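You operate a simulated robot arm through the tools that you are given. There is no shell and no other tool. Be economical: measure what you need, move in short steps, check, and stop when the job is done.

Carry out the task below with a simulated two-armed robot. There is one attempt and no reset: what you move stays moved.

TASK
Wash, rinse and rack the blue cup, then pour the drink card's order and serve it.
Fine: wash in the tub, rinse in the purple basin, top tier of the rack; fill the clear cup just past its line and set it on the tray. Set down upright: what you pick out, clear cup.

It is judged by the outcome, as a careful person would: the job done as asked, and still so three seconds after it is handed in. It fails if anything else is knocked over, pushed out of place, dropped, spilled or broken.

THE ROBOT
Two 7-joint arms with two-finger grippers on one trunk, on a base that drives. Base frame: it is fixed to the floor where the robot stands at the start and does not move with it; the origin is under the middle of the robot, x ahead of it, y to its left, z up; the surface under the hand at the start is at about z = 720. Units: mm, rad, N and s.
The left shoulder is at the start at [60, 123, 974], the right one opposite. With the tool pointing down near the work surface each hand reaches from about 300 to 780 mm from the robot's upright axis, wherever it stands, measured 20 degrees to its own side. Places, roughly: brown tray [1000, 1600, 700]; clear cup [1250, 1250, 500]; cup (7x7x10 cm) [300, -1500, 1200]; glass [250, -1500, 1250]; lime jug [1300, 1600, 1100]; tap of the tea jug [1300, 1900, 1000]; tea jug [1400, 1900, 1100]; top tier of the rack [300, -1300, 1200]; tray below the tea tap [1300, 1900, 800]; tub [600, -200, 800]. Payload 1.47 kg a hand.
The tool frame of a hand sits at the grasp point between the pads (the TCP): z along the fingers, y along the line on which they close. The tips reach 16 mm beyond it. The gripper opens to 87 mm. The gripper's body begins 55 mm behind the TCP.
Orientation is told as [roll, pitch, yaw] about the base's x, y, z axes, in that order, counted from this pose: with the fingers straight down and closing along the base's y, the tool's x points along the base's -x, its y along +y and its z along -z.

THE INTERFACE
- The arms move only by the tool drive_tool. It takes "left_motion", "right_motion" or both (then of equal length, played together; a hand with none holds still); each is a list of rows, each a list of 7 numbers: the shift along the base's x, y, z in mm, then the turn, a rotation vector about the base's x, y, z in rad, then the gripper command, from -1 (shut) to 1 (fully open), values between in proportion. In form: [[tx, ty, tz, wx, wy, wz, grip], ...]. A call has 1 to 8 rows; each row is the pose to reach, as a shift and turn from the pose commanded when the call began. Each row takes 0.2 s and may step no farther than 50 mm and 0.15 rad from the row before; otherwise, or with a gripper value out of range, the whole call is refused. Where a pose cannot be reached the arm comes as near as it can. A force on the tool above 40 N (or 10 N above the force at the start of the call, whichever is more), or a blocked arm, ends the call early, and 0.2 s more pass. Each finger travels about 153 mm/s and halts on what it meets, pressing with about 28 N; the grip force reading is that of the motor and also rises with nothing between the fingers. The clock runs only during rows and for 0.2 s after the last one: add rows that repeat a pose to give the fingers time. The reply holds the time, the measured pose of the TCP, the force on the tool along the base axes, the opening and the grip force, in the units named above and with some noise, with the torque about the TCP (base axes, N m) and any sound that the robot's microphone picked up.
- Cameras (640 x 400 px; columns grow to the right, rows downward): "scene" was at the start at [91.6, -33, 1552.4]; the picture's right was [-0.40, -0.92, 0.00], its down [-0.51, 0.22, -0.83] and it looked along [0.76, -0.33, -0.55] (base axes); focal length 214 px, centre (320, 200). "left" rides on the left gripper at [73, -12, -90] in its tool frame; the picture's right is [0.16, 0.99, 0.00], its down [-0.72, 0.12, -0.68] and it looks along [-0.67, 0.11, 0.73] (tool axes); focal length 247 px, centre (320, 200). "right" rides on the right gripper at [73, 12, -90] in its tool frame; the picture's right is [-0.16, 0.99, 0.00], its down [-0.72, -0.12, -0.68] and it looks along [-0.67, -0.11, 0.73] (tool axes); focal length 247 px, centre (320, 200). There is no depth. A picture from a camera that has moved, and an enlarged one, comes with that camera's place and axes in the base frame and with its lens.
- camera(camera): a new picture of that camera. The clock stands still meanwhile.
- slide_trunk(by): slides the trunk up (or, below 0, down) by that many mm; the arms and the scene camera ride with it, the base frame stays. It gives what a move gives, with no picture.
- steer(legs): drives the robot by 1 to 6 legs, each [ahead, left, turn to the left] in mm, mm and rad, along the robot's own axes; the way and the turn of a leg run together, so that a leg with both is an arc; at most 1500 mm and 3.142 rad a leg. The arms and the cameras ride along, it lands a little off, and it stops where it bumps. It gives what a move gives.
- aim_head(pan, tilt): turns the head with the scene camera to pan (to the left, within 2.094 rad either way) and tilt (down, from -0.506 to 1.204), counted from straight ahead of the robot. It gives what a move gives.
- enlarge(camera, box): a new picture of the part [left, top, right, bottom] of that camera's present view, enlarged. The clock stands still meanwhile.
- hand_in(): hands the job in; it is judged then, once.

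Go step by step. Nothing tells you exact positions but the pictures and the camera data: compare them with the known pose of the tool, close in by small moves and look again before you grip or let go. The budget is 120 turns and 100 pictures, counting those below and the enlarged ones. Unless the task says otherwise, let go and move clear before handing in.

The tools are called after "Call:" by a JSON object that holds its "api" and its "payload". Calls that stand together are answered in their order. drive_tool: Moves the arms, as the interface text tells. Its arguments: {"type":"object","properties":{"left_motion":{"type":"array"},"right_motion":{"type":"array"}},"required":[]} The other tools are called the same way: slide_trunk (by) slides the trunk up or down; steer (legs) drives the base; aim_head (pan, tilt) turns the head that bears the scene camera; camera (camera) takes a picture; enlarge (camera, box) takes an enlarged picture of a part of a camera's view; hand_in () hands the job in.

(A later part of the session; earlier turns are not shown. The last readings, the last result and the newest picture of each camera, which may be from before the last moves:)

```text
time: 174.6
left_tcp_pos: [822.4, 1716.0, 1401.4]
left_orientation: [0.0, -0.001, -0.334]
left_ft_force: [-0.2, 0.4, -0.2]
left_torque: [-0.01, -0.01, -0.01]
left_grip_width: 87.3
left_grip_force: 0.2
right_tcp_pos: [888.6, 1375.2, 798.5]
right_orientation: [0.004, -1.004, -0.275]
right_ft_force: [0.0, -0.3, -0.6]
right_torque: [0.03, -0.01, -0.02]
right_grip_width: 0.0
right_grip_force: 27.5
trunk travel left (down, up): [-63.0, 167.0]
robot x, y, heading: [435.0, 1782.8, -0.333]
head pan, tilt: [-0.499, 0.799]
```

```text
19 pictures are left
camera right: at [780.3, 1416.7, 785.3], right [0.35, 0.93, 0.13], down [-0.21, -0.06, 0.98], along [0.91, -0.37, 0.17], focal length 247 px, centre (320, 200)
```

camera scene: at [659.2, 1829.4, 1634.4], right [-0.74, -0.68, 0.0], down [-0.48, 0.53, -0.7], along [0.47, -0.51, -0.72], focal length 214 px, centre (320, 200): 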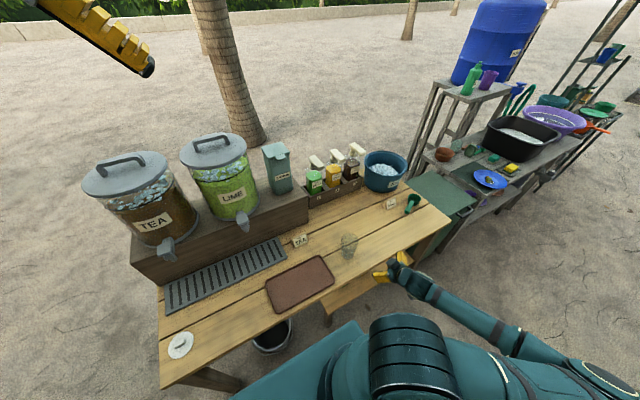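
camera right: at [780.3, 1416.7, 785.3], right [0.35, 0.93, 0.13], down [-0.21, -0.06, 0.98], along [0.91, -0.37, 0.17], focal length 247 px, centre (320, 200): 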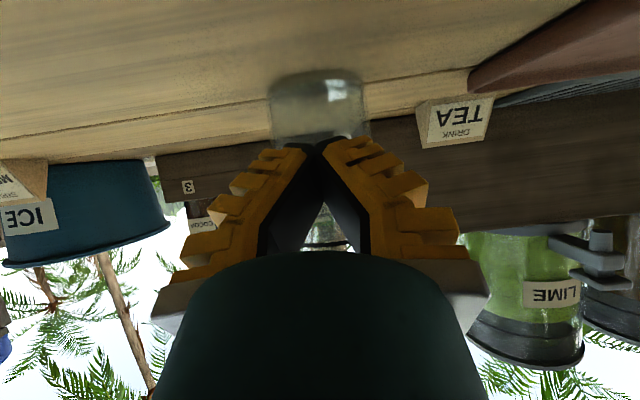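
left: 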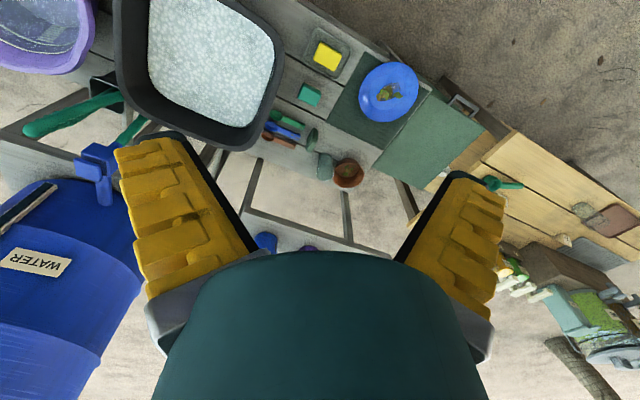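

The fingers closed just short; the cup slid slightly forward but stands. It's ~45 mm ahead of the TCP. Back off, open, and go deeper.

Call:
{"api": "steer", "payload": {"legs": [[-45, 0, 0]]}}

Call:
{"api": "drive_tool", "payload": {"right_motion": [[0, 0, 0, 0, 0, 0, 0], [0, 0, 0, 0, 0, 0, 1], [0, 0, 0, 0, 0, 0, 1], [0, 0, 0, 0, 0, 0, 1]]}}

Call:
{"api": "camera", "payload": {"camera": "right"}}

```text
time: 175.5
left_tcp_pos: [778.7, 1730.7, 1402.5]
left_orientation: [0.0, -0.005, -0.334]
left_ft_force: [0.1, 0.6, -0.5]
left_torque: [-0.05, -0.02, 0.04]
left_grip_width: 86.8
left_grip_force: 0.0
right_tcp_pos: [845.5, 1389.8, 798.7]
right_orientation: [0.003, -1.001, -0.274]
right_ft_force: [0.0, 1.0, 1.5]
right_torque: [-0.02, 0.01, -0.02]
right_grip_width: 0.2
right_grip_force: 27.8
trunk travel left (down, up): [-63.0, 167.0]
robot x, y, heading: [391.0, 1794.8, -0.33]
head pan, tilt: [-0.499, 0.799]
```

```text
time: 176.5
left_tcp_pos: [780.0, 1730.0, 1400.9]
left_orientation: [-0.002, -0.003, -0.333]
left_ft_force: [0.2, 0.5, -0.3]
left_torque: [0.02, 0.01, 0.03]
left_grip_width: 86.9
left_grip_force: 0.1
right_tcp_pos: [846.0, 1389.8, 798.1]
right_orientation: [0.002, -1.003, -0.274]
right_ft_force: [-0.4, 0.7, 0.0]
right_torque: [0.01, 0.03, -0.02]
right_grip_width: 87.1
right_grip_force: 0.0
trunk travel left (down, up): [-63.0, 167.0]
robot x, y, heading: [393.5, 1798.4, -0.331]
head pan, tilt: [-0.499, 0.799]
```

```text
18 pictures are left
camera right: at [738.3, 1431.3, 785.4], right [0.35, 0.93, 0.13], down [-0.21, -0.06, 0.98], along [0.92, -0.37, 0.17], focal length 247 px, centre (320, 200)
```

right: 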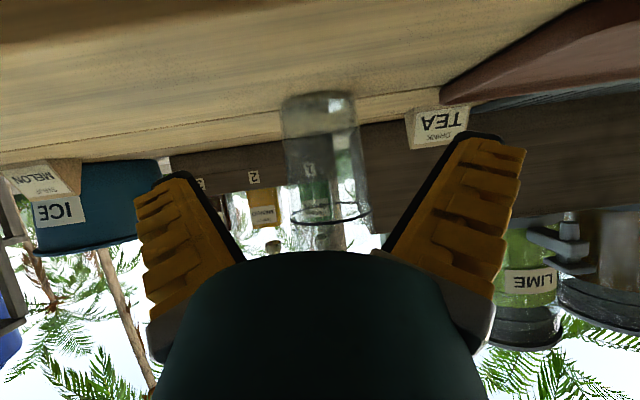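

Cup now at ≈[923, 1365]. Advancing 88 mm so the TCP passes its centre a little.

Call:
{"api": "steer", "payload": {"legs": [[88, 6, 0]]}}

Call:
{"api": "drive_tool", "payload": {"right_motion": [[0, 0, 0, 0, 0, 0, 0.7], [0, 0, 0, 0, 0, 0, 0.5], [0, 0, 0, 0, 0, 0, 0.2], [0, 0, 0, 0, 0, 0, -0.2], [0, 0, 0, 0, 0, 0, -1], [0, 0, 0, 0, 0, 0, -1]]}}

```text
time: 177.6
left_tcp_pos: [867.8, 1706.1, 1400.4]
left_orientation: [-0.002, -0.002, -0.333]
left_ft_force: [1.7, -0.2, 0.7]
left_torque: [0.0, 0.05, -0.03]
left_grip_width: 87.0
left_grip_force: 0.0
right_tcp_pos: [933.7, 1367.4, 797.6]
right_orientation: [0.004, -0.999, -0.271]
right_ft_force: [-0.3, -0.6, 0.0]
right_torque: [0.01, 0.01, 0.01]
right_grip_width: 87.1
right_grip_force: 0.1
trunk travel left (down, up): [-63.0, 167.0]
robot x, y, heading: [478.3, 1774.0, -0.329]
head pan, tilt: [-0.499, 0.799]
```

```text
time: 179.0
left_tcp_pos: [865.5, 1706.3, 1402.6]
left_orientation: [-0.001, -0.002, -0.333]
left_ft_force: [-0.2, 0.1, -0.4]
left_torque: [-0.03, 0.03, -0.01]
left_grip_width: 86.9
left_grip_force: 0.0
right_tcp_pos: [932.7, 1368.2, 798.0]
right_orientation: [0.004, -1.002, -0.271]
right_ft_force: [0.9, -0.2, 0.0]
right_torque: [-0.02, 0.0, 0.0]
right_grip_width: 0.1
right_grip_force: 27.8
trunk travel left (down, up): [-63.0, 167.0]
robot x, y, heading: [477.6, 1776.3, -0.33]
head pan, tilt: [-0.499, 0.799]
```

Call:
{"api": "camera", "payload": {"camera": "right"}}

Call:
{"api": "aim_head", "payload": {"pan": -0.3, "tilt": 0.75}}

Call:
{"api": "camera", "payload": {"camera": "scene"}}

```text
17 pictures are left
camera right: at [824.1, 1408.8, 785.3], right [0.34, 0.93, 0.13], down [-0.21, -0.06, 0.98], along [0.92, -0.36, 0.17], focal length 247 px, centre (320, 200)
```

right: 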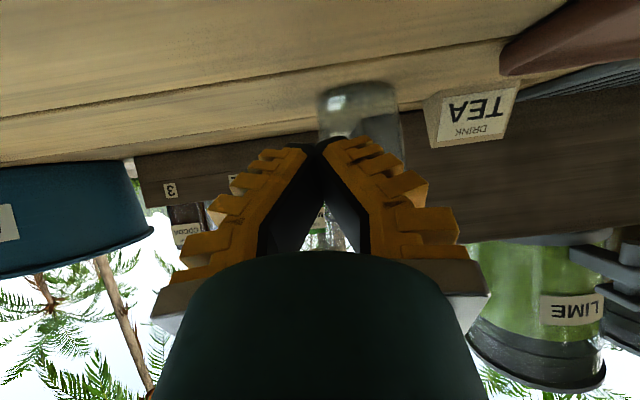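

```text
time: 179.8
left_tcp_pos: [865.1, 1705.9, 1401.1]
left_orientation: [0.001, -0.003, -0.333]
left_ft_force: [-0.8, 0.4, 0.1]
left_torque: [-0.02, 0.02, 0.01]
left_grip_width: 87.0
left_grip_force: 0.1
right_tcp_pos: [932.8, 1367.2, 798.2]
right_orientation: [0.003, -1.002, -0.272]
right_ft_force: [0.1, 0.4, 0.4]
right_torque: [0.0, -0.01, 0.0]
right_grip_width: 0.0
right_grip_force: 28.1
trunk travel left (down, up): [-63.0, 167.0]
robot x, y, heading: [478.3, 1773.8, -0.331]
head pan, tilt: [-0.3, 0.75]
```

```text
16 pictures are left
camera scene: at [554.7, 1723.4, 1472.4], right [-0.59, -0.81, 0.0], down [-0.55, 0.4, -0.73], along [0.59, -0.43, -0.68], focal length 214 px, centre (320, 200)
```

scene: 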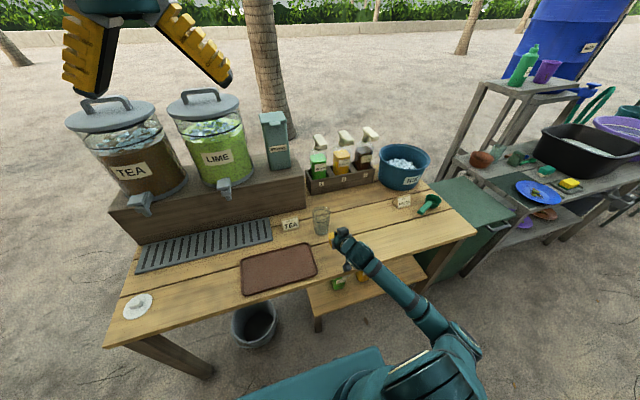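

The cup was squeezed further forward to ≈[1024, 1381], still upright; it's wider (≈70 mm) than I'd assumed. I open, shift left 42 mm, and advance to 25 mm short to check.

Call:
{"api": "drive_tool", "payload": {"right_motion": [[0, 0, 0, 0, 0, 0, 0], [0, 0, 0, 0, 0, 0, 1], [0, 0, 0, 0, 0, 0, 1], [0, 0, 0, 0, 0, 0, 1]]}}

Call:
{"api": "steer", "payload": {"legs": [[0, 42, 0], [50, 0, 0]]}}

Call:
{"api": "camera", "payload": {"camera": "right"}}

```text
time: 180.8
left_tcp_pos: [865.6, 1707.2, 1401.7]
left_orientation: [0.001, -0.002, -0.334]
left_ft_force: [-0.1, -0.7, 1.1]
left_torque: [-0.02, 0.01, -0.03]
left_grip_width: 87.1
left_grip_force: 0.0
right_tcp_pos: [933.1, 1367.2, 797.9]
right_orientation: [0.004, -1.002, -0.271]
right_ft_force: [0.7, -0.5, -1.0]
right_torque: [0.03, 0.03, 0.0]
right_grip_width: 87.0
right_grip_force: 0.0
trunk travel left (down, up): [-63.0, 167.0]
robot x, y, heading: [477.1, 1772.3, -0.328]
head pan, tilt: [-0.3, 0.75]
```

```text
time: 182.3
left_tcp_pos: [928.0, 1730.2, 1401.7]
left_orientation: [0.001, -0.002, -0.332]
left_ft_force: [0.4, -0.1, 0.9]
left_torque: [-0.01, 0.02, 0.03]
left_grip_width: 86.8
left_grip_force: 0.0
right_tcp_pos: [993.1, 1391.6, 796.9]
right_orientation: [0.003, -0.999, -0.27]
right_ft_force: [0.1, 1.1, 0.2]
right_torque: [0.02, 0.02, 0.0]
right_grip_width: 87.1
right_grip_force: 0.0
trunk travel left (down, up): [-63.0, 167.0]
robot x, y, heading: [536.7, 1795.2, -0.329]
head pan, tilt: [-0.3, 0.75]
```

```text
15 pictures are left
camera right: at [885.7, 1431.9, 784.8], right [0.34, 0.93, 0.13], down [-0.21, -0.07, 0.98], along [0.92, -0.36, 0.17], focal length 247 px, centre (320, 200)
```

right: 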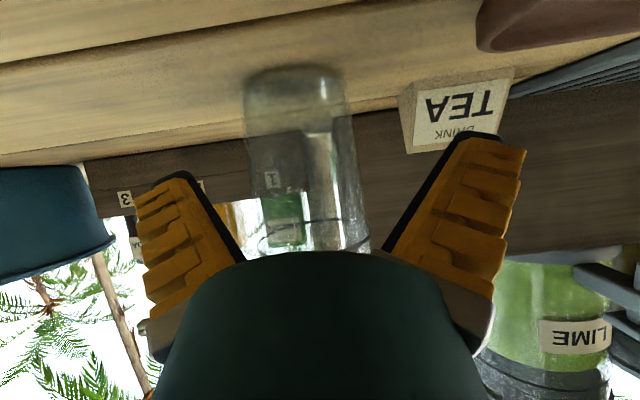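

Cup slightly right by ~6 mm; distance 40–70 mm ahead. I advance 50 mm and look again before closing.

Call:
{"api": "steer", "payload": {"legs": [[50, -3, 0]]}}

Call:
{"api": "camera", "payload": {"camera": "right"}}

```text
time: 183.2
left_tcp_pos: [974.2, 1711.6, 1400.1]
left_orientation: [0.0, -0.001, -0.331]
left_ft_force: [0.1, -1.1, -0.1]
left_torque: [0.0, 0.01, -0.01]
left_grip_width: 87.2
left_grip_force: 0.0
right_tcp_pos: [1039.1, 1372.7, 796.4]
right_orientation: [0.004, -1.001, -0.271]
right_ft_force: [0.1, 0.1, -0.3]
right_torque: [-0.01, 0.03, 0.0]
right_grip_width: 86.7
right_grip_force: 0.0
trunk travel left (down, up): [-63.0, 167.0]
robot x, y, heading: [582.7, 1778.6, -0.326]
head pan, tilt: [-0.3, 0.75]
```

```text
14 pictures are left
camera right: at [931.9, 1413.3, 784.8], right [0.34, 0.93, 0.13], down [-0.21, -0.07, 0.98], along [0.92, -0.36, 0.17], focal length 247 px, centre (320, 200)
```

right: 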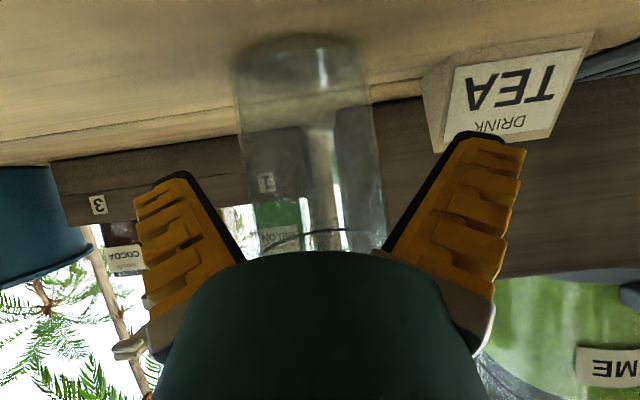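

Well centred now; about 25 mm still to go. Advancing 28 mm and closing partially as a test.

Call:
{"api": "steer", "payload": {"legs": [[28, 2, 0]]}}

Call:
{"api": "drive_tool", "payload": {"right_motion": [[0, 0, 0, 0, 0, 0, 0.9], [0, 0, 0, 0, 0, 0, 0.8], [0, 0, 0, 0, 0, 0, 0.7], [0, 0, 0, 0, 0, 0, 0.6], [0, 0, 0, 0, 0, 0, 0.52], [0, 0, 0, 0, 0, 0, 0.52]]}}

Call:
{"api": "camera", "payload": {"camera": "right"}}

```text
time: 184.1
left_tcp_pos: [1000.6, 1704.3, 1399.4]
left_orientation: [0.0, 0.0, -0.332]
left_ft_force: [0.7, 0.3, -0.9]
left_torque: [0.02, 0.04, 0.01]
left_grip_width: 86.8
left_grip_force: 0.1
right_tcp_pos: [1067.9, 1364.1, 797.3]
right_orientation: [0.003, -0.999, -0.271]
right_ft_force: [0.2, -0.3, -0.1]
right_torque: [0.0, -0.03, -0.01]
right_grip_width: 86.9
right_grip_force: 0.0
trunk travel left (down, up): [-63.0, 167.0]
robot x, y, heading: [609.7, 1771.7, -0.327]
head pan, tilt: [-0.3, 0.75]
```

```text
time: 185.5
left_tcp_pos: [998.7, 1705.4, 1400.4]
left_orientation: [0.0, -0.002, -0.332]
left_ft_force: [-0.3, 0.2, 0.2]
left_torque: [0.04, 0.03, 0.01]
left_grip_width: 86.9
left_grip_force: 0.0
right_tcp_pos: [1066.2, 1365.5, 798.7]
right_orientation: [0.002, -1.003, -0.269]
right_ft_force: [-0.4, 0.7, 0.0]
right_torque: [0.0, 0.0, 0.0]
right_grip_width: 70.4
right_grip_force: 3.1
trunk travel left (down, up): [-63.0, 167.0]
robot x, y, heading: [610.2, 1772.9, -0.324]
head pan, tilt: [-0.3, 0.75]
```

```text
13 pictures are left
camera right: at [958.3, 1406.5, 785.4], right [0.34, 0.93, 0.13], down [-0.21, -0.07, 0.98], along [0.92, -0.36, 0.17], focal length 247 px, centre (320, 200)
```

right: 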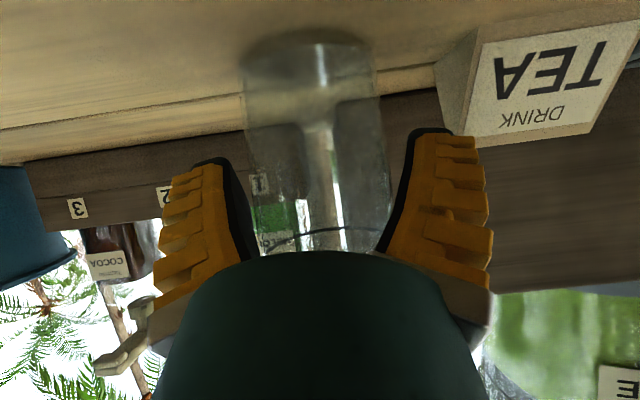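

Fingers touch at 70 mm with light force, so the cup is between the pads. I close a little more in small steps and watch the width.

Call:
{"api": "drive_tool", "payload": {"right_motion": [[0, 0, 0, 0, 0, 0, 0.5], [0, 0, 0, 0, 0, 0, 0.45], [0, 0, 0, 0, 0, 0, 0.45]]}}

Call:
{"api": "drive_tool", "payload": {"right_motion": [[0, 0, 0, 0, 0, 0, 0.35], [0, 0, 0, 0, 0, 0, 0.3]]}}

```text
time: 186.3
left_tcp_pos: [999.3, 1704.6, 1400.9]
left_orientation: [0.001, 0.0, -0.332]
left_ft_force: [0.0, 0.2, 0.5]
left_torque: [-0.01, 0.03, 0.02]
left_grip_width: 87.2
left_grip_force: 0.1
right_tcp_pos: [1065.8, 1364.5, 799.0]
right_orientation: [0.002, -1.002, -0.27]
right_ft_force: [0.3, 0.3, -0.2]
right_torque: [0.0, 0.0, -0.03]
right_grip_width: 67.3
right_grip_force: 2.8
trunk travel left (down, up): [-63.0, 167.0]
robot x, y, heading: [614.0, 1774.1, -0.329]
head pan, tilt: [-0.3, 0.75]
```

```text
time: 186.9
left_tcp_pos: [999.8, 1704.5, 1400.2]
left_orientation: [-0.001, -0.001, -0.332]
left_ft_force: [-0.1, 0.6, 0.4]
left_torque: [0.01, 0.03, 0.0]
left_grip_width: 87.0
left_grip_force: 0.0
right_tcp_pos: [1067.1, 1364.5, 797.6]
right_orientation: [0.004, -0.999, -0.27]
right_ft_force: [-0.8, -0.9, 0.2]
right_torque: [-0.04, 0.01, 0.01]
right_grip_width: 65.0
right_grip_force: 27.8
trunk travel left (down, up): [-63.0, 167.0]
robot x, y, heading: [612.1, 1768.6, -0.325]
head pan, tilt: [-0.3, 0.75]
```

Now stalled at 65 mm with 28 N — a real grip. Commit to the grip and check it holds.

Call:
{"api": "drive_tool", "payload": {"right_motion": [[0, 0, 0, 0, 0, 0, 0], [0, 0, 0, 0, 0, 0, -0.5], [0, 0, 0, 0, 0, 0, -1]]}}

Call:
{"api": "drive_tool", "payload": {"right_motion": [[0, 0, 2, 0, 0, 0, -1], [0, 0, 5, 0, 0, 0, -1], [0, 0, 9, 0, 0, 0, -1], [0, 0, 14, 0, 0, 0, -1]]}}

Call:
{"api": "camera", "payload": {"camera": "right"}}

```text
time: 187.7
left_tcp_pos: [1000.1, 1704.7, 1401.4]
left_orientation: [0.001, -0.002, -0.331]
left_ft_force: [-0.2, 0.8, 0.1]
left_torque: [0.02, -0.01, 0.01]
left_grip_width: 87.0
left_grip_force: 0.1
right_tcp_pos: [1067.2, 1365.8, 797.9]
right_orientation: [0.003, -1.002, -0.27]
right_ft_force: [-0.7, 0.6, 0.0]
right_torque: [0.02, 0.01, 0.0]
right_grip_width: 65.2
right_grip_force: 28.3
trunk travel left (down, up): [-63.0, 167.0]
robot x, y, heading: [608.4, 1769.3, -0.33]
head pan, tilt: [-0.3, 0.75]
```

```text
time: 188.7
left_tcp_pos: [999.1, 1704.6, 1400.8]
left_orientation: [0.001, -0.001, -0.331]
left_ft_force: [0.4, 0.3, -0.1]
left_torque: [0.0, 0.0, 0.02]
left_grip_width: 87.0
left_grip_force: 0.1
right_tcp_pos: [1066.4, 1365.0, 812.0]
right_orientation: [0.004, -1.001, -0.271]
right_ft_force: [0.2, -0.1, 0.1]
right_torque: [-0.01, 0.0, 0.0]
right_grip_width: 65.3
right_grip_force: 28.2
trunk travel left (down, up): [-63.0, 167.0]
robot x, y, heading: [612.0, 1772.6, -0.327]
head pan, tilt: [-0.3, 0.75]
```

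```text
12 pictures are left
camera right: at [958.5, 1406.2, 799.6], right [0.34, 0.93, 0.13], down [-0.21, -0.07, 0.98], along [0.92, -0.36, 0.17], focal length 247 px, centre (320, 200)
```

right: 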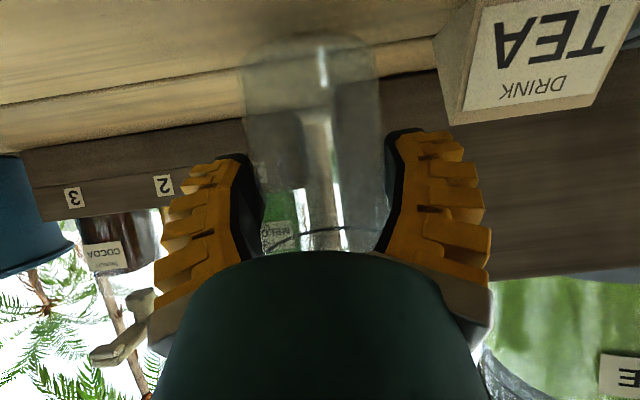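

The cup is firmly in hand and lifted. Raising it, then driving round to the tea spout (≈[1303, 1901, 937]), staying clear of the card.

Call:
{"api": "slide_trunk", "payload": {"by": 50}}

Call:
{"api": "steer", "payload": {"legs": [[-120, 0, 0], [0, 584, 0], [60, 0, 0]]}}

Call:
{"api": "aim_head", "payload": {"pan": -0.35, "tilt": 0.65}}

Call:
{"api": "enlarge", "payload": {"camera": "scene", "box": [200, 120, 480, 300]}}

```text
time: 189.6
left_tcp_pos: [998.9, 1704.6, 1451.4]
left_orientation: [0.0, -0.001, -0.33]
left_ft_force: [0.3, 0.0, 0.1]
left_torque: [-0.01, -0.01, 0.0]
left_grip_width: 87.1
left_grip_force: 0.0
right_tcp_pos: [1066.6, 1364.9, 860.2]
right_orientation: [0.003, -1.0, -0.271]
right_ft_force: [0.1, -0.1, -0.7]
right_torque: [0.03, -0.02, -0.01]
right_grip_width: 65.3
right_grip_force: 28.4
trunk travel left (down, up): [-113.0, 117.0]
robot x, y, heading: [615.1, 1771.9, -0.326]
head pan, tilt: [-0.3, 0.75]
```

```text
time: 196.6
left_tcp_pos: [1134.8, 2263.4, 1450.9]
left_orientation: [-0.002, -0.001, -0.348]
left_ft_force: [0.4, -1.1, -0.2]
left_torque: [0.05, 0.06, -0.01]
left_grip_width: 86.9
left_grip_force: 0.0
right_tcp_pos: [1194.9, 1923.4, 861.2]
right_orientation: [0.003, -0.999, -0.287]
right_ft_force: [0.5, 0.2, -0.4]
right_torque: [-0.03, 0.0, 0.01]
right_grip_width: 65.0
right_grip_force: 27.8
trunk travel left (down, up): [-113.0, 117.0]
robot x, y, heading: [747.4, 2337.1, -0.343]
head pan, tilt: [-0.3, 0.75]
```

```text
time: 197.2
left_tcp_pos: [1132.3, 2264.3, 1450.8]
left_orientation: [-0.001, -0.002, -0.35]
left_ft_force: [0.4, 0.2, 0.4]
left_torque: [0.01, -0.01, 0.01]
left_grip_width: 87.0
left_grip_force: 0.1
right_tcp_pos: [1195.0, 1923.4, 862.6]
right_orientation: [0.003, -1.003, -0.287]
right_ft_force: [0.7, -0.5, 0.1]
right_torque: [0.0, -0.02, 0.01]
right_grip_width: 65.0
right_grip_force: 27.8
trunk travel left (down, up): [-113.0, 117.0]
robot x, y, heading: [745.8, 2340.7, -0.345]
head pan, tilt: [-0.351, 0.649]
```

```text
2.22 times, centred on (340, 210) of scene
camera zoom: at [822.5, 2280.4, 1531.0], right [-0.64, -0.77, 0.0], down [-0.46, 0.39, -0.8], along [0.61, -0.51, -0.6], focal length 477 px, centre (276, 178)
```

zoom: 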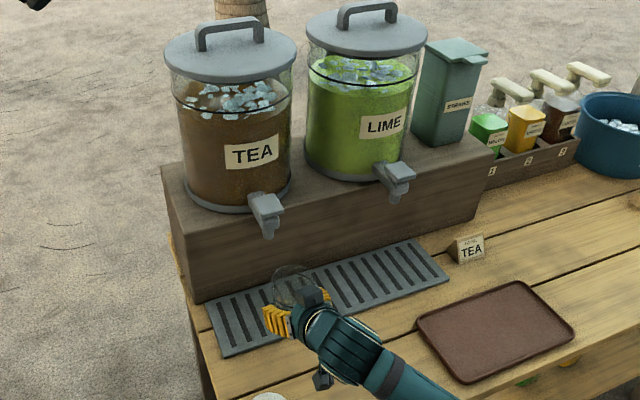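

Excellent view: spout tip at [1298, 1901, 942]; cup centre is ~10 mm ahead of the TCP. Lower a bit and drive under the spout.

Call:
{"api": "slide_trunk", "payload": {"by": -35}}

Call:
{"api": "steer", "payload": {"legs": [[92, 17, 0]]}}

Call:
{"api": "enlarge", "payload": {"camera": "scene", "box": [230, 160, 430, 290]}}

```text
time: 198.0
left_tcp_pos: [1131.9, 2265.0, 1416.1]
left_orientation: [-0.001, -0.003, -0.348]
left_ft_force: [-0.4, -0.3, 0.7]
left_torque: [0.0, 0.0, -0.02]
left_grip_width: 87.1
left_grip_force: 0.1
right_tcp_pos: [1194.0, 1922.7, 827.9]
right_orientation: [0.001, -1.0, -0.287]
right_ft_force: [-0.6, 0.2, -0.6]
right_torque: [0.0, 0.01, 0.0]
right_grip_width: 65.1
right_grip_force: 27.9
trunk travel left (down, up): [-78.0, 152.0]
robot x, y, heading: [745.4, 2336.7, -0.345]
head pan, tilt: [-0.351, 0.649]
```

```text
time: 199.3
left_tcp_pos: [1224.9, 2249.2, 1415.6]
left_orientation: [0.0, -0.002, -0.35]
left_ft_force: [-1.4, 0.0, -0.6]
left_torque: [-0.04, -0.06, -0.02]
left_grip_width: 87.0
left_grip_force: 0.2
right_tcp_pos: [1285.3, 1907.7, 827.4]
right_orientation: [0.004, -1.002, -0.291]
right_ft_force: [-0.3, -0.7, -0.2]
right_torque: [0.01, 0.03, 0.0]
right_grip_width: 65.0
right_grip_force: 28.1
trunk travel left (down, up): [-78.0, 152.0]
robot x, y, heading: [839.1, 2323.6, -0.35]
head pan, tilt: [-0.351, 0.649]
stopped in leg 1: the robot was blocked; the commanded pose is now the measured one
```

```text
3.08 times, centred on (330, 225) of scene
camera zoom: at [914.6, 2265.7, 1496.1], right [-0.64, -0.77, 0.0], down [-0.46, 0.39, -0.8], along [0.61, -0.51, -0.6], focal length 660 px, centre (289, 123)
```

zoom: 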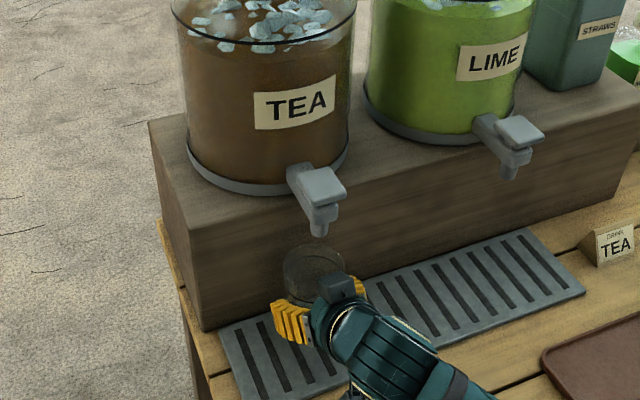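

Cup rim is centred under the spout within ~5 mm. Lowering onto the grid with the arm.

Call:
{"api": "drive_tool", "payload": {"right_motion": [[0, 0, -3, 0, 0, 0, -1], [0, 0, -6, 0, 0, 0, -1], [0, 0, -9, 0, 0, 0, -1], [0, 0, -12, 0, 0, 0, -1]]}}

Call:
{"api": "drive_tool", "payload": {"right_motion": [[0, 0, -2, 0, 0, 0, -1], [0, 0, -4, 0, 0, 0, -1], [0, 0, -6, 0, 0, 0, -1]]}}

```text
time: 200.3
left_tcp_pos: [1225.9, 2249.6, 1414.1]
left_orientation: [-0.001, -0.004, -0.352]
left_ft_force: [-1.1, -0.8, -0.6]
left_torque: [0.01, 0.01, 0.0]
left_grip_width: 87.2
left_grip_force: 0.1
right_tcp_pos: [1287.0, 1907.4, 814.8]
right_orientation: [0.002, -1.0, -0.289]
right_ft_force: [0.0, 0.1, 0.0]
right_torque: [0.0, 0.01, -0.01]
right_grip_width: 64.9
right_grip_force: 28.0
trunk travel left (down, up): [-78.0, 152.0]
robot x, y, heading: [842.5, 2317.4, -0.348]
head pan, tilt: [-0.351, 0.649]
```

```text
time: 201.2
left_tcp_pos: [1226.4, 2248.6, 1414.8]
left_orientation: [0.001, -0.003, -0.351]
left_ft_force: [-0.5, -0.3, -1.0]
left_torque: [-0.02, 0.0, 0.0]
left_grip_width: 86.7
left_grip_force: 0.1
right_tcp_pos: [1287.7, 1908.0, 808.3]
right_orientation: [0.005, -1.001, -0.288]
right_ft_force: [0.1, -0.1, -0.7]
right_torque: [-0.02, 0.0, -0.01]
right_grip_width: 64.9
right_grip_force: 27.5
trunk travel left (down, up): [-78.0, 152.0]
robot x, y, heading: [837.5, 2323.2, -0.35]
head pan, tilt: [-0.351, 0.649]
```

Call:
{"api": "drive_tool", "payload": {"right_motion": [[0, 0, -2, 0, 0, 0, -1], [0, 0, -4, 0, 0, 0, -1]]}}

Call:
{"api": "drive_tool", "payload": {"right_motion": [[0, 0, -2, 0, 0, 0, -1], [0, 0, -4, 0, 0, 0, -1]]}}

```text
time: 201.8
left_tcp_pos: [1227.4, 2250.2, 1417.4]
left_orientation: [0.0, -0.001, -0.352]
left_ft_force: [0.1, 0.0, -0.2]
left_torque: [0.0, -0.03, 0.0]
left_grip_width: 87.2
left_grip_force: 0.2
right_tcp_pos: [1286.9, 1907.8, 807.8]
right_orientation: [0.005, -1.003, -0.287]
right_ft_force: [-2.5, 0.4, 10.4]
right_torque: [-0.09, -0.3, -0.05]
right_grip_width: 64.9
right_grip_force: 28.0
trunk travel left (down, up): [-78.0, 152.0]
robot x, y, heading: [840.3, 2322.8, -0.345]
head pan, tilt: [-0.351, 0.649]
```

```text
time: 202.3
left_tcp_pos: [1224.6, 2249.5, 1415.2]
left_orientation: [0.0, -0.004, -0.35]
left_ft_force: [0.8, -0.8, 0.3]
left_torque: [0.02, -0.02, 0.01]
left_grip_width: 87.2
left_grip_force: 0.2
right_tcp_pos: [1286.3, 1906.6, 802.4]
right_orientation: [0.009, -0.997, -0.287]
right_ft_force: [-5.1, 1.3, 14.3]
right_torque: [-0.08, -0.18, -0.02]
right_grip_width: 64.6
right_grip_force: 28.1
trunk travel left (down, up): [-78.0, 152.0]
robot x, y, heading: [839.9, 2323.5, -0.344]
head pan, tilt: [-0.351, 0.649]
```

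Cup stands on the grid. Ease off and open, then back the hand out.

Call:
{"api": "drive_tool", "payload": {"right_motion": [[0, 0, 3, 0, 0, 0, -1], [0, 0, 4, 0, 0, 0, 0.55], [0, 0, 4, 0, 0, 0, 0.7], [0, 0, 4, 0, 0, 0, 1], [0, 0, 4, 0, 0, 0, 1]]}}

Call:
{"api": "steer", "payload": {"legs": [[-130, -7, 0]]}}

Call:
{"api": "slide_trunk", "payload": {"by": 150}}

Call:
{"api": "drive_tool", "payload": {"right_motion": [[0, 0, 20, 0, 0, 0, 0], [0, 0, 40, 0, 0, 0, -1], [0, 0, 60, 0, 0, 0, -1], [0, 0, 80, 0, 0, 0, -1], [0, 0, 100, 0, 0, 0, -1], [0, 0, 115, 0, 0, 0, -1]]}}

Call:
{"api": "enlarge", "payload": {"camera": "scene", "box": [240, 150, 480, 310]}}

```text
time: 203.6
left_tcp_pos: [1227.2, 2247.9, 1416.1]
left_orientation: [0.0, -0.002, -0.351]
left_ft_force: [-0.7, -0.2, 0.4]
left_torque: [0.01, 0.02, -0.01]
left_grip_width: 87.0
left_grip_force: 0.1
right_tcp_pos: [1287.5, 1906.9, 805.7]
right_orientation: [0.006, -0.997, -0.289]
right_ft_force: [1.0, -1.2, 0.5]
right_torque: [-0.03, -0.02, 0.02]
right_grip_width: 87.1
right_grip_force: 0.1
trunk travel left (down, up): [-78.0, 152.0]
robot x, y, heading: [837.8, 2321.0, -0.345]
head pan, tilt: [-0.351, 0.649]
```

```text
time: 204.8
left_tcp_pos: [1103.6, 2286.7, 1416.0]
left_orientation: [0.001, -0.003, -0.349]
left_ft_force: [-0.3, -0.5, 0.0]
left_torque: [0.01, -0.05, -0.02]
left_grip_width: 86.9
left_grip_force: 0.2
right_tcp_pos: [1163.1, 1944.7, 804.9]
right_orientation: [0.007, -0.997, -0.29]
right_ft_force: [0.6, 0.3, 0.2]
right_torque: [0.01, -0.01, 0.03]
right_grip_width: 87.0
right_grip_force: 0.0
trunk travel left (down, up): [-78.0, 152.0]
robot x, y, heading: [719.2, 2362.8, -0.348]
head pan, tilt: [-0.351, 0.649]
```

```text
time: 206.6
left_tcp_pos: [1105.1, 2286.6, 1566.6]
left_orientation: [0.001, -0.001, -0.349]
left_ft_force: [0.2, 0.0, 0.5]
left_torque: [0.01, 0.01, -0.01]
left_grip_width: 87.0
left_grip_force: 0.0
right_tcp_pos: [1165.1, 1944.1, 955.7]
right_orientation: [0.007, -1.0, -0.289]
right_ft_force: [-0.2, 1.1, 0.1]
right_torque: [-0.01, 0.02, -0.01]
right_grip_width: 86.7
right_grip_force: 0.1
trunk travel left (down, up): [-228.0, 2.0]
robot x, y, heading: [714.5, 2357.5, -0.35]
head pan, tilt: [-0.351, 0.649]
```

```text
time: 208.0
left_tcp_pos: [1105.7, 2286.2, 1564.5]
left_orientation: [0.0, -0.002, -0.349]
left_ft_force: [0.0, -1.0, 0.0]
left_torque: [0.0, 0.02, 0.03]
left_grip_width: 87.1
left_grip_force: 0.1
right_tcp_pos: [1164.9, 1945.3, 1070.5]
right_orientation: [0.01, -1.0, -0.291]
right_ft_force: [-0.4, 0.9, -0.3]
right_torque: [0.02, 0.0, 0.0]
right_grip_width: 0.0
right_grip_force: 28.7
trunk travel left (down, up): [-228.0, 2.0]
robot x, y, heading: [717.4, 2355.6, -0.348]
head pan, tilt: [-0.351, 0.649]
```

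```text
2.50 times, centred on (360, 230) of scene
camera zoom: at [793.8, 2302.5, 1646.0], right [-0.64, -0.77, 0.0], down [-0.46, 0.39, -0.8], along [0.61, -0.51, -0.6], focal length 536 px, centre (220, 125)
```

zoom: 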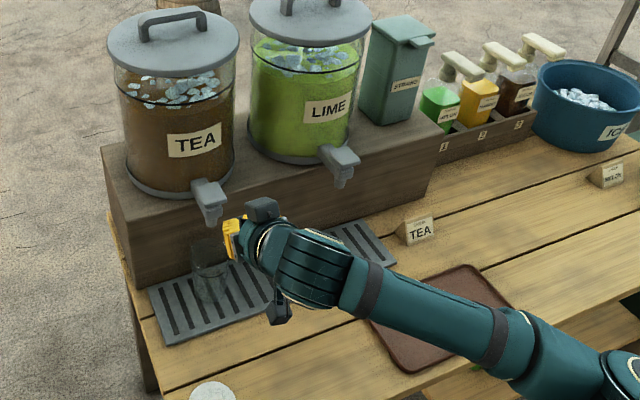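

Cup waits under the spout. Moving the closed fingers over the tea paddle (≈[1295, 1897, 1015]).

Call:
{"api": "steer", "payload": {"legs": [[112, 0, 0]]}}

Call:
{"api": "drive_tool", "payload": {"right_motion": [[9, -3, 0, 0, 0, 0, -1], [17, -6, 0, 0, 0, 0, -1]]}}

Call:
{"api": "enlarge", "payload": {"camera": "scene", "box": [230, 130, 390, 250]}}

```text
time: 209.2
left_tcp_pos: [1210.0, 2247.4, 1565.1]
left_orientation: [-0.001, -0.002, -0.351]
left_ft_force: [-0.1, -0.5, -0.4]
left_torque: [0.01, 0.03, -0.01]
left_grip_width: 87.0
left_grip_force: 0.0
right_tcp_pos: [1268.5, 1906.0, 1070.3]
right_orientation: [0.006, -0.996, -0.29]
right_ft_force: [-0.2, -0.5, 0.0]
right_torque: [-0.03, -0.03, 0.02]
right_grip_width: 0.0
right_grip_force: 28.3
trunk travel left (down, up): [-228.0, 2.0]
robot x, y, heading: [822.0, 2320.8, -0.346]
head pan, tilt: [-0.351, 0.649]
```

```text
time: 209.8
left_tcp_pos: [1210.8, 2246.3, 1565.5]
left_orientation: [0.001, -0.001, -0.352]
left_ft_force: [0.5, -1.0, 0.5]
left_torque: [0.01, 0.02, 0.0]
left_grip_width: 86.9
left_grip_force: 0.0
right_tcp_pos: [1286.4, 1900.9, 1070.4]
right_orientation: [0.009, -0.996, -0.291]
right_ft_force: [-0.1, 0.2, 0.2]
right_torque: [0.03, 0.0, -0.01]
right_grip_width: 0.0
right_grip_force: 27.7
trunk travel left (down, up): [-228.0, 2.0]
robot x, y, heading: [818.3, 2318.2, -0.353]
head pan, tilt: [-0.351, 0.649]
```

```text
3.33 times, centred on (310, 190) of scene
camera zoom: at [899.7, 2263.8, 1645.9], right [-0.64, -0.76, 0.0], down [-0.46, 0.39, -0.8], along [0.61, -0.51, -0.61], focal length 715 px, centre (353, 233)
```

zoom: 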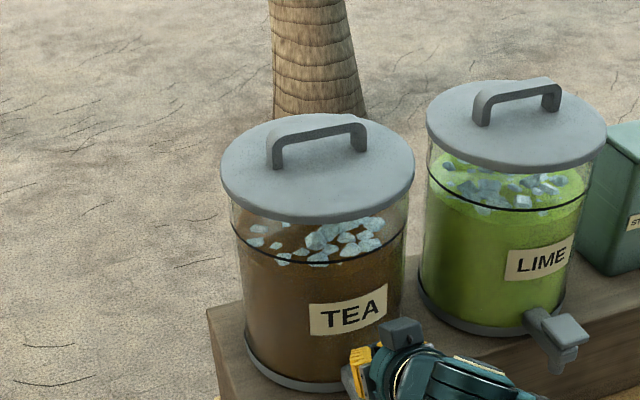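

Now pressing down gently, watching force and sound.

Call:
{"api": "drive_tool", "payload": {"right_motion": [[0, 0, -8, 0, 0, 0, -1], [0, 0, -16, 0, 0, 0, -1], [0, 0, -22, 0, 0, 0, -1], [0, 0, -27, 0, 0, 0, -1]]}}

Call:
{"api": "drive_tool", "payload": {"right_motion": [[0, 0, -4, 0, 0, 0, -1], [0, 0, -8, 0, 0, 0, -1]]}}

```text
time: 210.8
left_tcp_pos: [1208.1, 2247.5, 1565.8]
left_orientation: [0.0, -0.001, -0.351]
left_ft_force: [0.3, 0.9, 0.7]
left_torque: [0.03, 0.0, 0.01]
left_grip_width: 87.1
left_grip_force: 0.0
right_tcp_pos: [1285.1, 1900.5, 1043.0]
right_orientation: [0.009, -0.997, -0.292]
right_ft_force: [-0.4, 0.4, 0.0]
right_torque: [0.0, -0.01, 0.03]
right_grip_width: 0.0
right_grip_force: 27.8
trunk travel left (down, up): [-228.0, 2.0]
robot x, y, heading: [819.3, 2326.1, -0.347]
head pan, tilt: [-0.351, 0.649]
```

```text
time: 211.4
left_tcp_pos: [1209.6, 2248.2, 1566.2]
left_orientation: [-0.001, -0.002, -0.35]
left_ft_force: [-0.3, 0.5, 0.5]
left_torque: [-0.04, 0.02, 0.0]
left_grip_width: 86.8
left_grip_force: 0.1
right_tcp_pos: [1284.7, 1898.5, 1035.4]
right_orientation: [0.007, -0.999, -0.291]
right_ft_force: [-0.5, 0.2, 0.5]
right_torque: [-0.01, 0.01, 0.01]
right_grip_width: 0.0
right_grip_force: 28.3
trunk travel left (down, up): [-228.0, 2.0]
robot x, y, heading: [821.7, 2321.7, -0.345]
head pan, tilt: [-0.351, 0.649]
```

Call:
{"api": "drive_tool", "payload": {"right_motion": [[0, 0, -4, 0, 0, 0, -1], [0, 0, -8, 0, 0, 0, -1], [0, 0, -12, 0, 0, 0, -1]]}}

```text
time: 212.2
left_tcp_pos: [1209.0, 2247.4, 1566.5]
left_orientation: [0.0, -0.002, -0.351]
left_ft_force: [-0.3, 0.2, 0.3]
left_torque: [-0.02, -0.02, 0.04]
left_grip_width: 87.1
left_grip_force: 0.0
right_tcp_pos: [1285.1, 1900.4, 1023.9]
right_orientation: [0.006, -1.0, -0.289]
right_ft_force: [-0.4, 0.1, 5.5]
right_torque: [-0.05, 0.04, -0.01]
right_grip_width: 5.9
right_grip_force: 28.4
trunk travel left (down, up): [-228.0, 2.0]
robot x, y, heading: [824.3, 2324.0, -0.348]
head pan, tilt: [-0.351, 0.649]
```

Contact (5.5 N). Check whether tea flows.

Call:
{"api": "enlarge", "payload": {"camera": "scene", "box": [250, 200, 370, 290]}}

```text
4.44 times, centred on (310, 245) of scene
camera zoom: at [898.3, 2264.5, 1646.1], right [-0.64, -0.76, 0.0], down [-0.46, 0.39, -0.8], along [0.61, -0.51, -0.6], focal length 953 px, centre (364, 0)
```

zoom: 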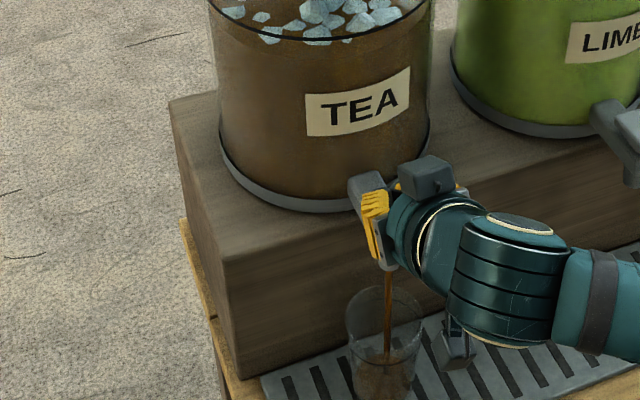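

Tea is flowing into the cup. Holding briefly, then checking.

Call:
{"api": "drive_tool", "payload": {"right_motion": [[0, 0, 0, 0, 0, 0, -1], [0, 0, 0, 0, 0, 0, -1], [0, 0, 0, 0, 0, 0, -1]]}}

Call:
{"api": "enlarge", "payload": {"camera": "scene", "box": [290, 230, 370, 290]}}

```text
time: 213.0
left_tcp_pos: [1208.9, 2247.5, 1565.6]
left_orientation: [-0.001, -0.001, -0.349]
left_ft_force: [-0.3, -0.6, -0.3]
left_torque: [0.02, 0.02, 0.01]
left_grip_width: 86.8
left_grip_force: 0.1
right_tcp_pos: [1285.6, 1900.4, 1023.5]
right_orientation: [0.007, -0.998, -0.291]
right_ft_force: [0.9, 0.0, 6.0]
right_torque: [-0.05, -0.01, -0.01]
right_grip_width: 6.1
right_grip_force: 27.2
trunk travel left (down, up): [-228.0, 2.0]
robot x, y, heading: [821.8, 2317.6, -0.347]
head pan, tilt: [-0.351, 0.649]
```

```text
6.67 times, centred on (330, 260) of scene
camera zoom: at [898.5, 2264.4, 1646.0], right [-0.64, -0.76, 0.0], down [-0.46, 0.39, -0.8], along [0.61, -0.51, -0.6], focal length 1430 px, centre (253, -200)
```

zoom: 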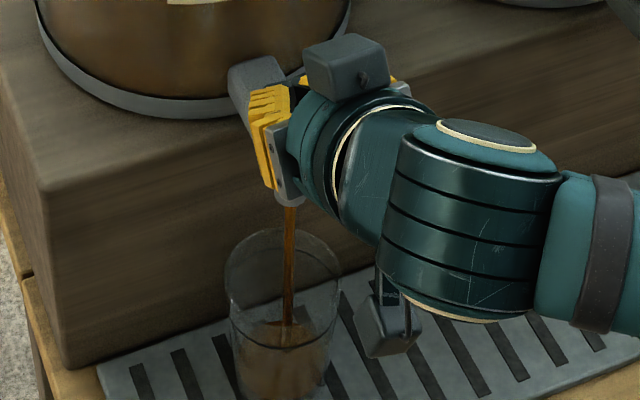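

Level is roughly half; the line is higher. A bit more flow, then release and measure.

Call:
{"api": "drive_tool", "payload": {"right_motion": [[0, 0, 0, 0, 0, 0, -1], [0, 0, 0, 0, 0, 0, -1], [0, 0, 8, 0, 0, 0, -1], [0, 0, 18, 0, 0, 0, -1]]}}

Call:
{"api": "enlarge", "payload": {"camera": "scene", "box": [300, 245, 350, 295]}}

```text
time: 214.0
left_tcp_pos: [1209.3, 2247.4, 1566.3]
left_orientation: [0.001, -0.002, -0.351]
left_ft_force: [-0.2, 0.5, 0.4]
left_torque: [0.01, -0.02, 0.0]
left_grip_width: 86.6
left_grip_force: 0.1
right_tcp_pos: [1286.6, 1900.4, 1040.9]
right_orientation: [0.007, -0.997, -0.292]
right_ft_force: [0.3, 0.3, -0.2]
right_torque: [0.0, -0.02, 0.0]
right_grip_width: 0.2
right_grip_force: 27.8
trunk travel left (down, up): [-228.0, 2.0]
robot x, y, heading: [821.1, 2322.3, -0.35]
head pan, tilt: [-0.351, 0.649]
```

```text
8.00 times, centred on (325, 270) of scene
camera zoom: at [898.8, 2264.3, 1646.0], right [-0.64, -0.76, 0.0], down [-0.46, 0.39, -0.8], along [0.61, -0.51, -0.6], focal length 1716 px, centre (280, -360)
```

zoom: 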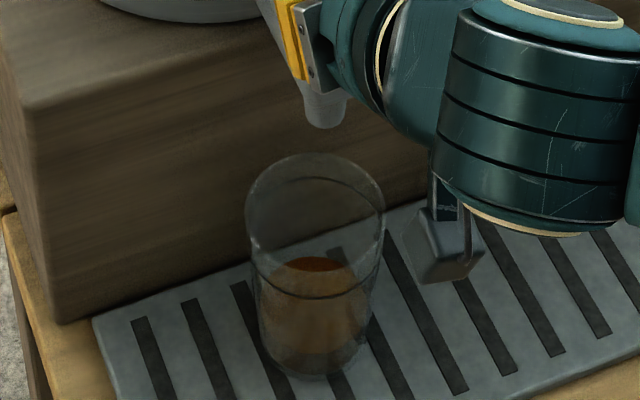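

Flow has stopped. For a true level reading I back off and look at the cup from the side with the hand camera.

Call:
{"api": "steer", "payload": {"legs": [[-130, 0, 0]]}}

Call:
{"api": "slide_trunk", "payload": {"by": -190}}

Call:
{"api": "drive_tool", "payload": {"right_motion": [[0, 0, 0, 0, 0, 0, 0], [0, 0, 0, 0, 0, 0, 1], [0, 0, 0, 0, 0, 0, 1], [0, 0, 0, 0, 0, 0, 1]]}}

Call:
{"api": "enlarge", "payload": {"camera": "right", "box": [240, 60, 420, 260]}}

```text
time: 215.3
left_tcp_pos: [1086.1, 2291.2, 1566.3]
left_orientation: [0.001, -0.003, -0.352]
left_ft_force: [-0.8, -0.4, 0.0]
left_torque: [-0.02, -0.02, 0.02]
left_grip_width: 86.9
left_grip_force: 0.0
right_tcp_pos: [1162.4, 1944.4, 1041.7]
right_orientation: [0.008, -0.999, -0.291]
right_ft_force: [0.5, -0.1, 0.5]
right_torque: [0.01, 0.03, -0.02]
right_grip_width: 0.0
right_grip_force: 28.2
trunk travel left (down, up): [-228.0, 2.0]
robot x, y, heading: [701.0, 2366.3, -0.355]
head pan, tilt: [-0.351, 0.649]
```

```text
time: 217.4
left_tcp_pos: [1085.6, 2291.4, 1375.9]
left_orientation: [0.0, -0.001, -0.352]
left_ft_force: [0.0, 0.6, 0.0]
left_torque: [0.02, 0.0, 0.01]
left_grip_width: 86.8
left_grip_force: 0.1
right_tcp_pos: [1163.3, 1945.1, 853.0]
right_orientation: [0.008, -0.998, -0.291]
right_ft_force: [0.2, -0.2, 0.6]
right_torque: [-0.03, -0.03, 0.01]
right_grip_width: 0.0
right_grip_force: 27.5
trunk travel left (down, up): [-38.0, 192.0]
robot x, y, heading: [697.9, 2366.9, -0.349]
head pan, tilt: [-0.351, 0.649]
```

```text
time: 218.4
left_tcp_pos: [1087.5, 2291.4, 1375.7]
left_orientation: [0.001, -0.003, -0.353]
left_ft_force: [-0.1, -0.1, -0.1]
left_torque: [0.0, 0.03, 0.02]
left_grip_width: 87.3
left_grip_force: 0.2
right_tcp_pos: [1161.8, 1944.5, 851.7]
right_orientation: [0.007, -0.998, -0.292]
right_ft_force: [0.9, -0.2, -0.3]
right_torque: [0.02, 0.0, 0.02]
right_grip_width: 87.2
right_grip_force: 0.1
trunk travel left (down, up): [-38.0, 192.0]
robot x, y, heading: [697.9, 2363.4, -0.358]
head pan, tilt: [-0.351, 0.649]
```

```text
2.00 times, centred on (330, 160) of right
camera zoom: at [1055.5, 1987.6, 839.5], right [0.36, 0.92, 0.14], down [-0.21, -0.06, 0.98], along [0.91, -0.38, 0.17], focal length 494 px, centre (300, 280)
```

zoom: 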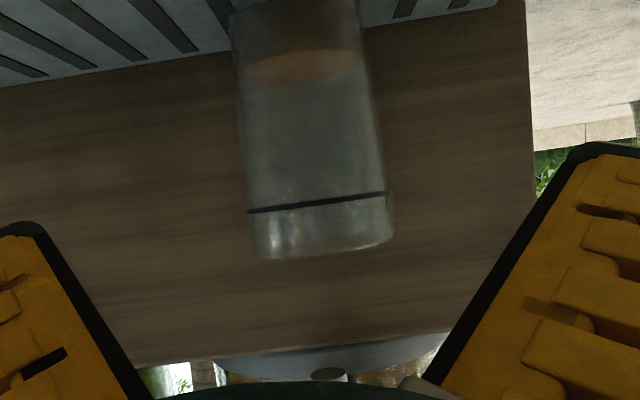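

Clear side view: tea is at about a third, ~69 mm below... the line is near the top, so ~4 s more flow is needed. Going back to the paddle.

Call:
{"api": "slide_trunk", "payload": {"by": 190}}

Call:
{"api": "drive_tool", "payload": {"right_motion": [[0, 0, 0, 0, 0, 0, 0], [0, 0, 0, 0, 0, 0, -1], [0, 0, 0, 0, 0, 0, -1], [0, 0, 0, 0, 0, 0, -1]]}}

Call:
{"api": "steer", "payload": {"legs": [[128, 0, 0]]}}

```text
time: 220.4
left_tcp_pos: [1087.0, 2291.5, 1565.6]
left_orientation: [0.001, -0.002, -0.353]
left_ft_force: [0.8, 0.4, 0.2]
left_torque: [0.04, -0.03, 0.01]
left_grip_width: 86.7
left_grip_force: 0.1
right_tcp_pos: [1163.7, 1943.2, 1042.2]
right_orientation: [0.009, -0.999, -0.292]
right_ft_force: [-0.6, 0.4, -0.1]
right_torque: [0.0, 0.03, -0.03]
right_grip_width: 87.0
right_grip_force: 0.1
trunk travel left (down, up): [-228.0, 2.0]
robot x, y, heading: [697.9, 2367.8, -0.345]
head pan, tilt: [-0.351, 0.649]
```

```text
time: 221.4
left_tcp_pos: [1087.6, 2292.2, 1566.6]
left_orientation: [-0.001, -0.002, -0.352]
left_ft_force: [0.7, -0.3, -0.1]
left_torque: [0.0, -0.01, -0.03]
left_grip_width: 86.8
left_grip_force: 0.2
right_tcp_pos: [1163.5, 1943.7, 1042.3]
right_orientation: [0.009, -0.999, -0.291]
right_ft_force: [0.4, 0.3, 0.4]
right_torque: [-0.04, 0.0, -0.04]
right_grip_width: 0.0
right_grip_force: 28.4
trunk travel left (down, up): [-228.0, 2.0]
robot x, y, heading: [702.3, 2366.0, -0.347]
head pan, tilt: [-0.351, 0.649]
```

```text
time: 222.7
left_tcp_pos: [1209.7, 2247.5, 1565.4]
left_orientation: [0.001, -0.002, -0.35]
left_ft_force: [0.1, 0.0, 0.8]
left_torque: [0.01, 0.07, 0.0]
left_grip_width: 87.0
left_grip_force: 0.0
right_tcp_pos: [1285.0, 1901.2, 1040.3]
right_orientation: [0.009, -0.996, -0.291]
right_ft_force: [0.4, 0.0, 0.8]
right_torque: [-0.01, 0.01, 0.02]
right_grip_width: 0.0
right_grip_force: 27.9
trunk travel left (down, up): [-228.0, 2.0]
robot x, y, heading: [822.9, 2317.5, -0.35]
head pan, tilt: [-0.351, 0.649]
```

Exactly over the paddle again. Pressing for about 2.8 s in total.

Call:
{"api": "drive_tool", "payload": {"right_motion": [[0, 0, -9, 0, 0, 0, -1], [0, 0, -18, 0, 0, 0, -1], [0, 0, -18, 0, 0, 0, -1], [0, 0, -18, 0, 0, 0, -1], [0, 0, -18, 0, 0, 0, -1], [0, 0, -18, 0, 0, 0, -1], [0, 0, -18, 0, 0, 0, -1], [0, 0, -18, 0, 0, 0, -1]]}}

Call:
{"api": "drive_tool", "payload": {"right_motion": [[0, 0, 0, 0, 0, 0, -1], [0, 0, 0, 0, 0, 0, -1], [0, 0, 0, 0, 0, 0, -1], [0, 0, 0, 0, 0, 0, -1], [0, 0, 0, 0, 0, 0, -1], [0, 0, 0, 0, 0, 0, -1], [0, 0, 9, 0, 0, 0, -1], [0, 0, 18, 0, 0, 0, -1]]}}

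Call:
{"api": "enlarge", "payload": {"camera": "scene", "box": [300, 245, 350, 295]}}

```text
time: 224.5
left_tcp_pos: [1207.3, 2248.7, 1564.0]
left_orientation: [0.001, -0.002, -0.351]
left_ft_force: [-0.2, -0.2, 0.4]
left_torque: [-0.01, 0.0, 0.01]
left_grip_width: 86.8
left_grip_force: 0.1
right_tcp_pos: [1284.1, 1901.6, 1025.0]
right_orientation: [0.007, -0.997, -0.289]
right_ft_force: [0.1, -0.4, 5.0]
right_torque: [-0.06, 0.01, -0.03]
right_grip_width: 6.1
right_grip_force: 27.9
trunk travel left (down, up): [-228.0, 2.0]
robot x, y, heading: [818.4, 2322.5, -0.35]
head pan, tilt: [-0.351, 0.649]
```

```text
time: 226.3
left_tcp_pos: [1207.1, 2248.0, 1565.3]
left_orientation: [0.001, -0.001, -0.351]
left_ft_force: [0.4, -0.5, -0.4]
left_torque: [-0.03, -0.01, -0.03]
left_grip_width: 87.0
left_grip_force: 0.0
right_tcp_pos: [1284.7, 1901.3, 1041.1]
right_orientation: [0.01, -0.997, -0.29]
right_ft_force: [-0.1, 0.0, -0.5]
right_torque: [0.02, -0.01, 0.02]
right_grip_width: 0.2
right_grip_force: 28.2
trunk travel left (down, up): [-228.0, 2.0]
robot x, y, heading: [822.8, 2320.1, -0.351]
head pan, tilt: [-0.351, 0.649]
```

```text
8.00 times, centred on (325, 270) of scene
camera zoom: at [897.0, 2264.9, 1646.0], right [-0.64, -0.76, 0.0], down [-0.46, 0.39, -0.8], along [0.61, -0.51, -0.6], focal length 1716 px, centre (280, -360)
```

zoom: 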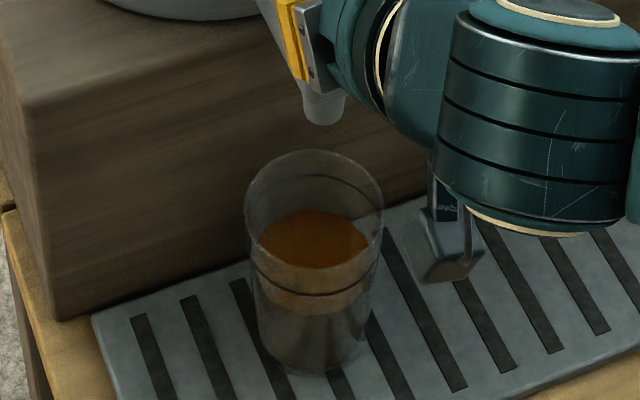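

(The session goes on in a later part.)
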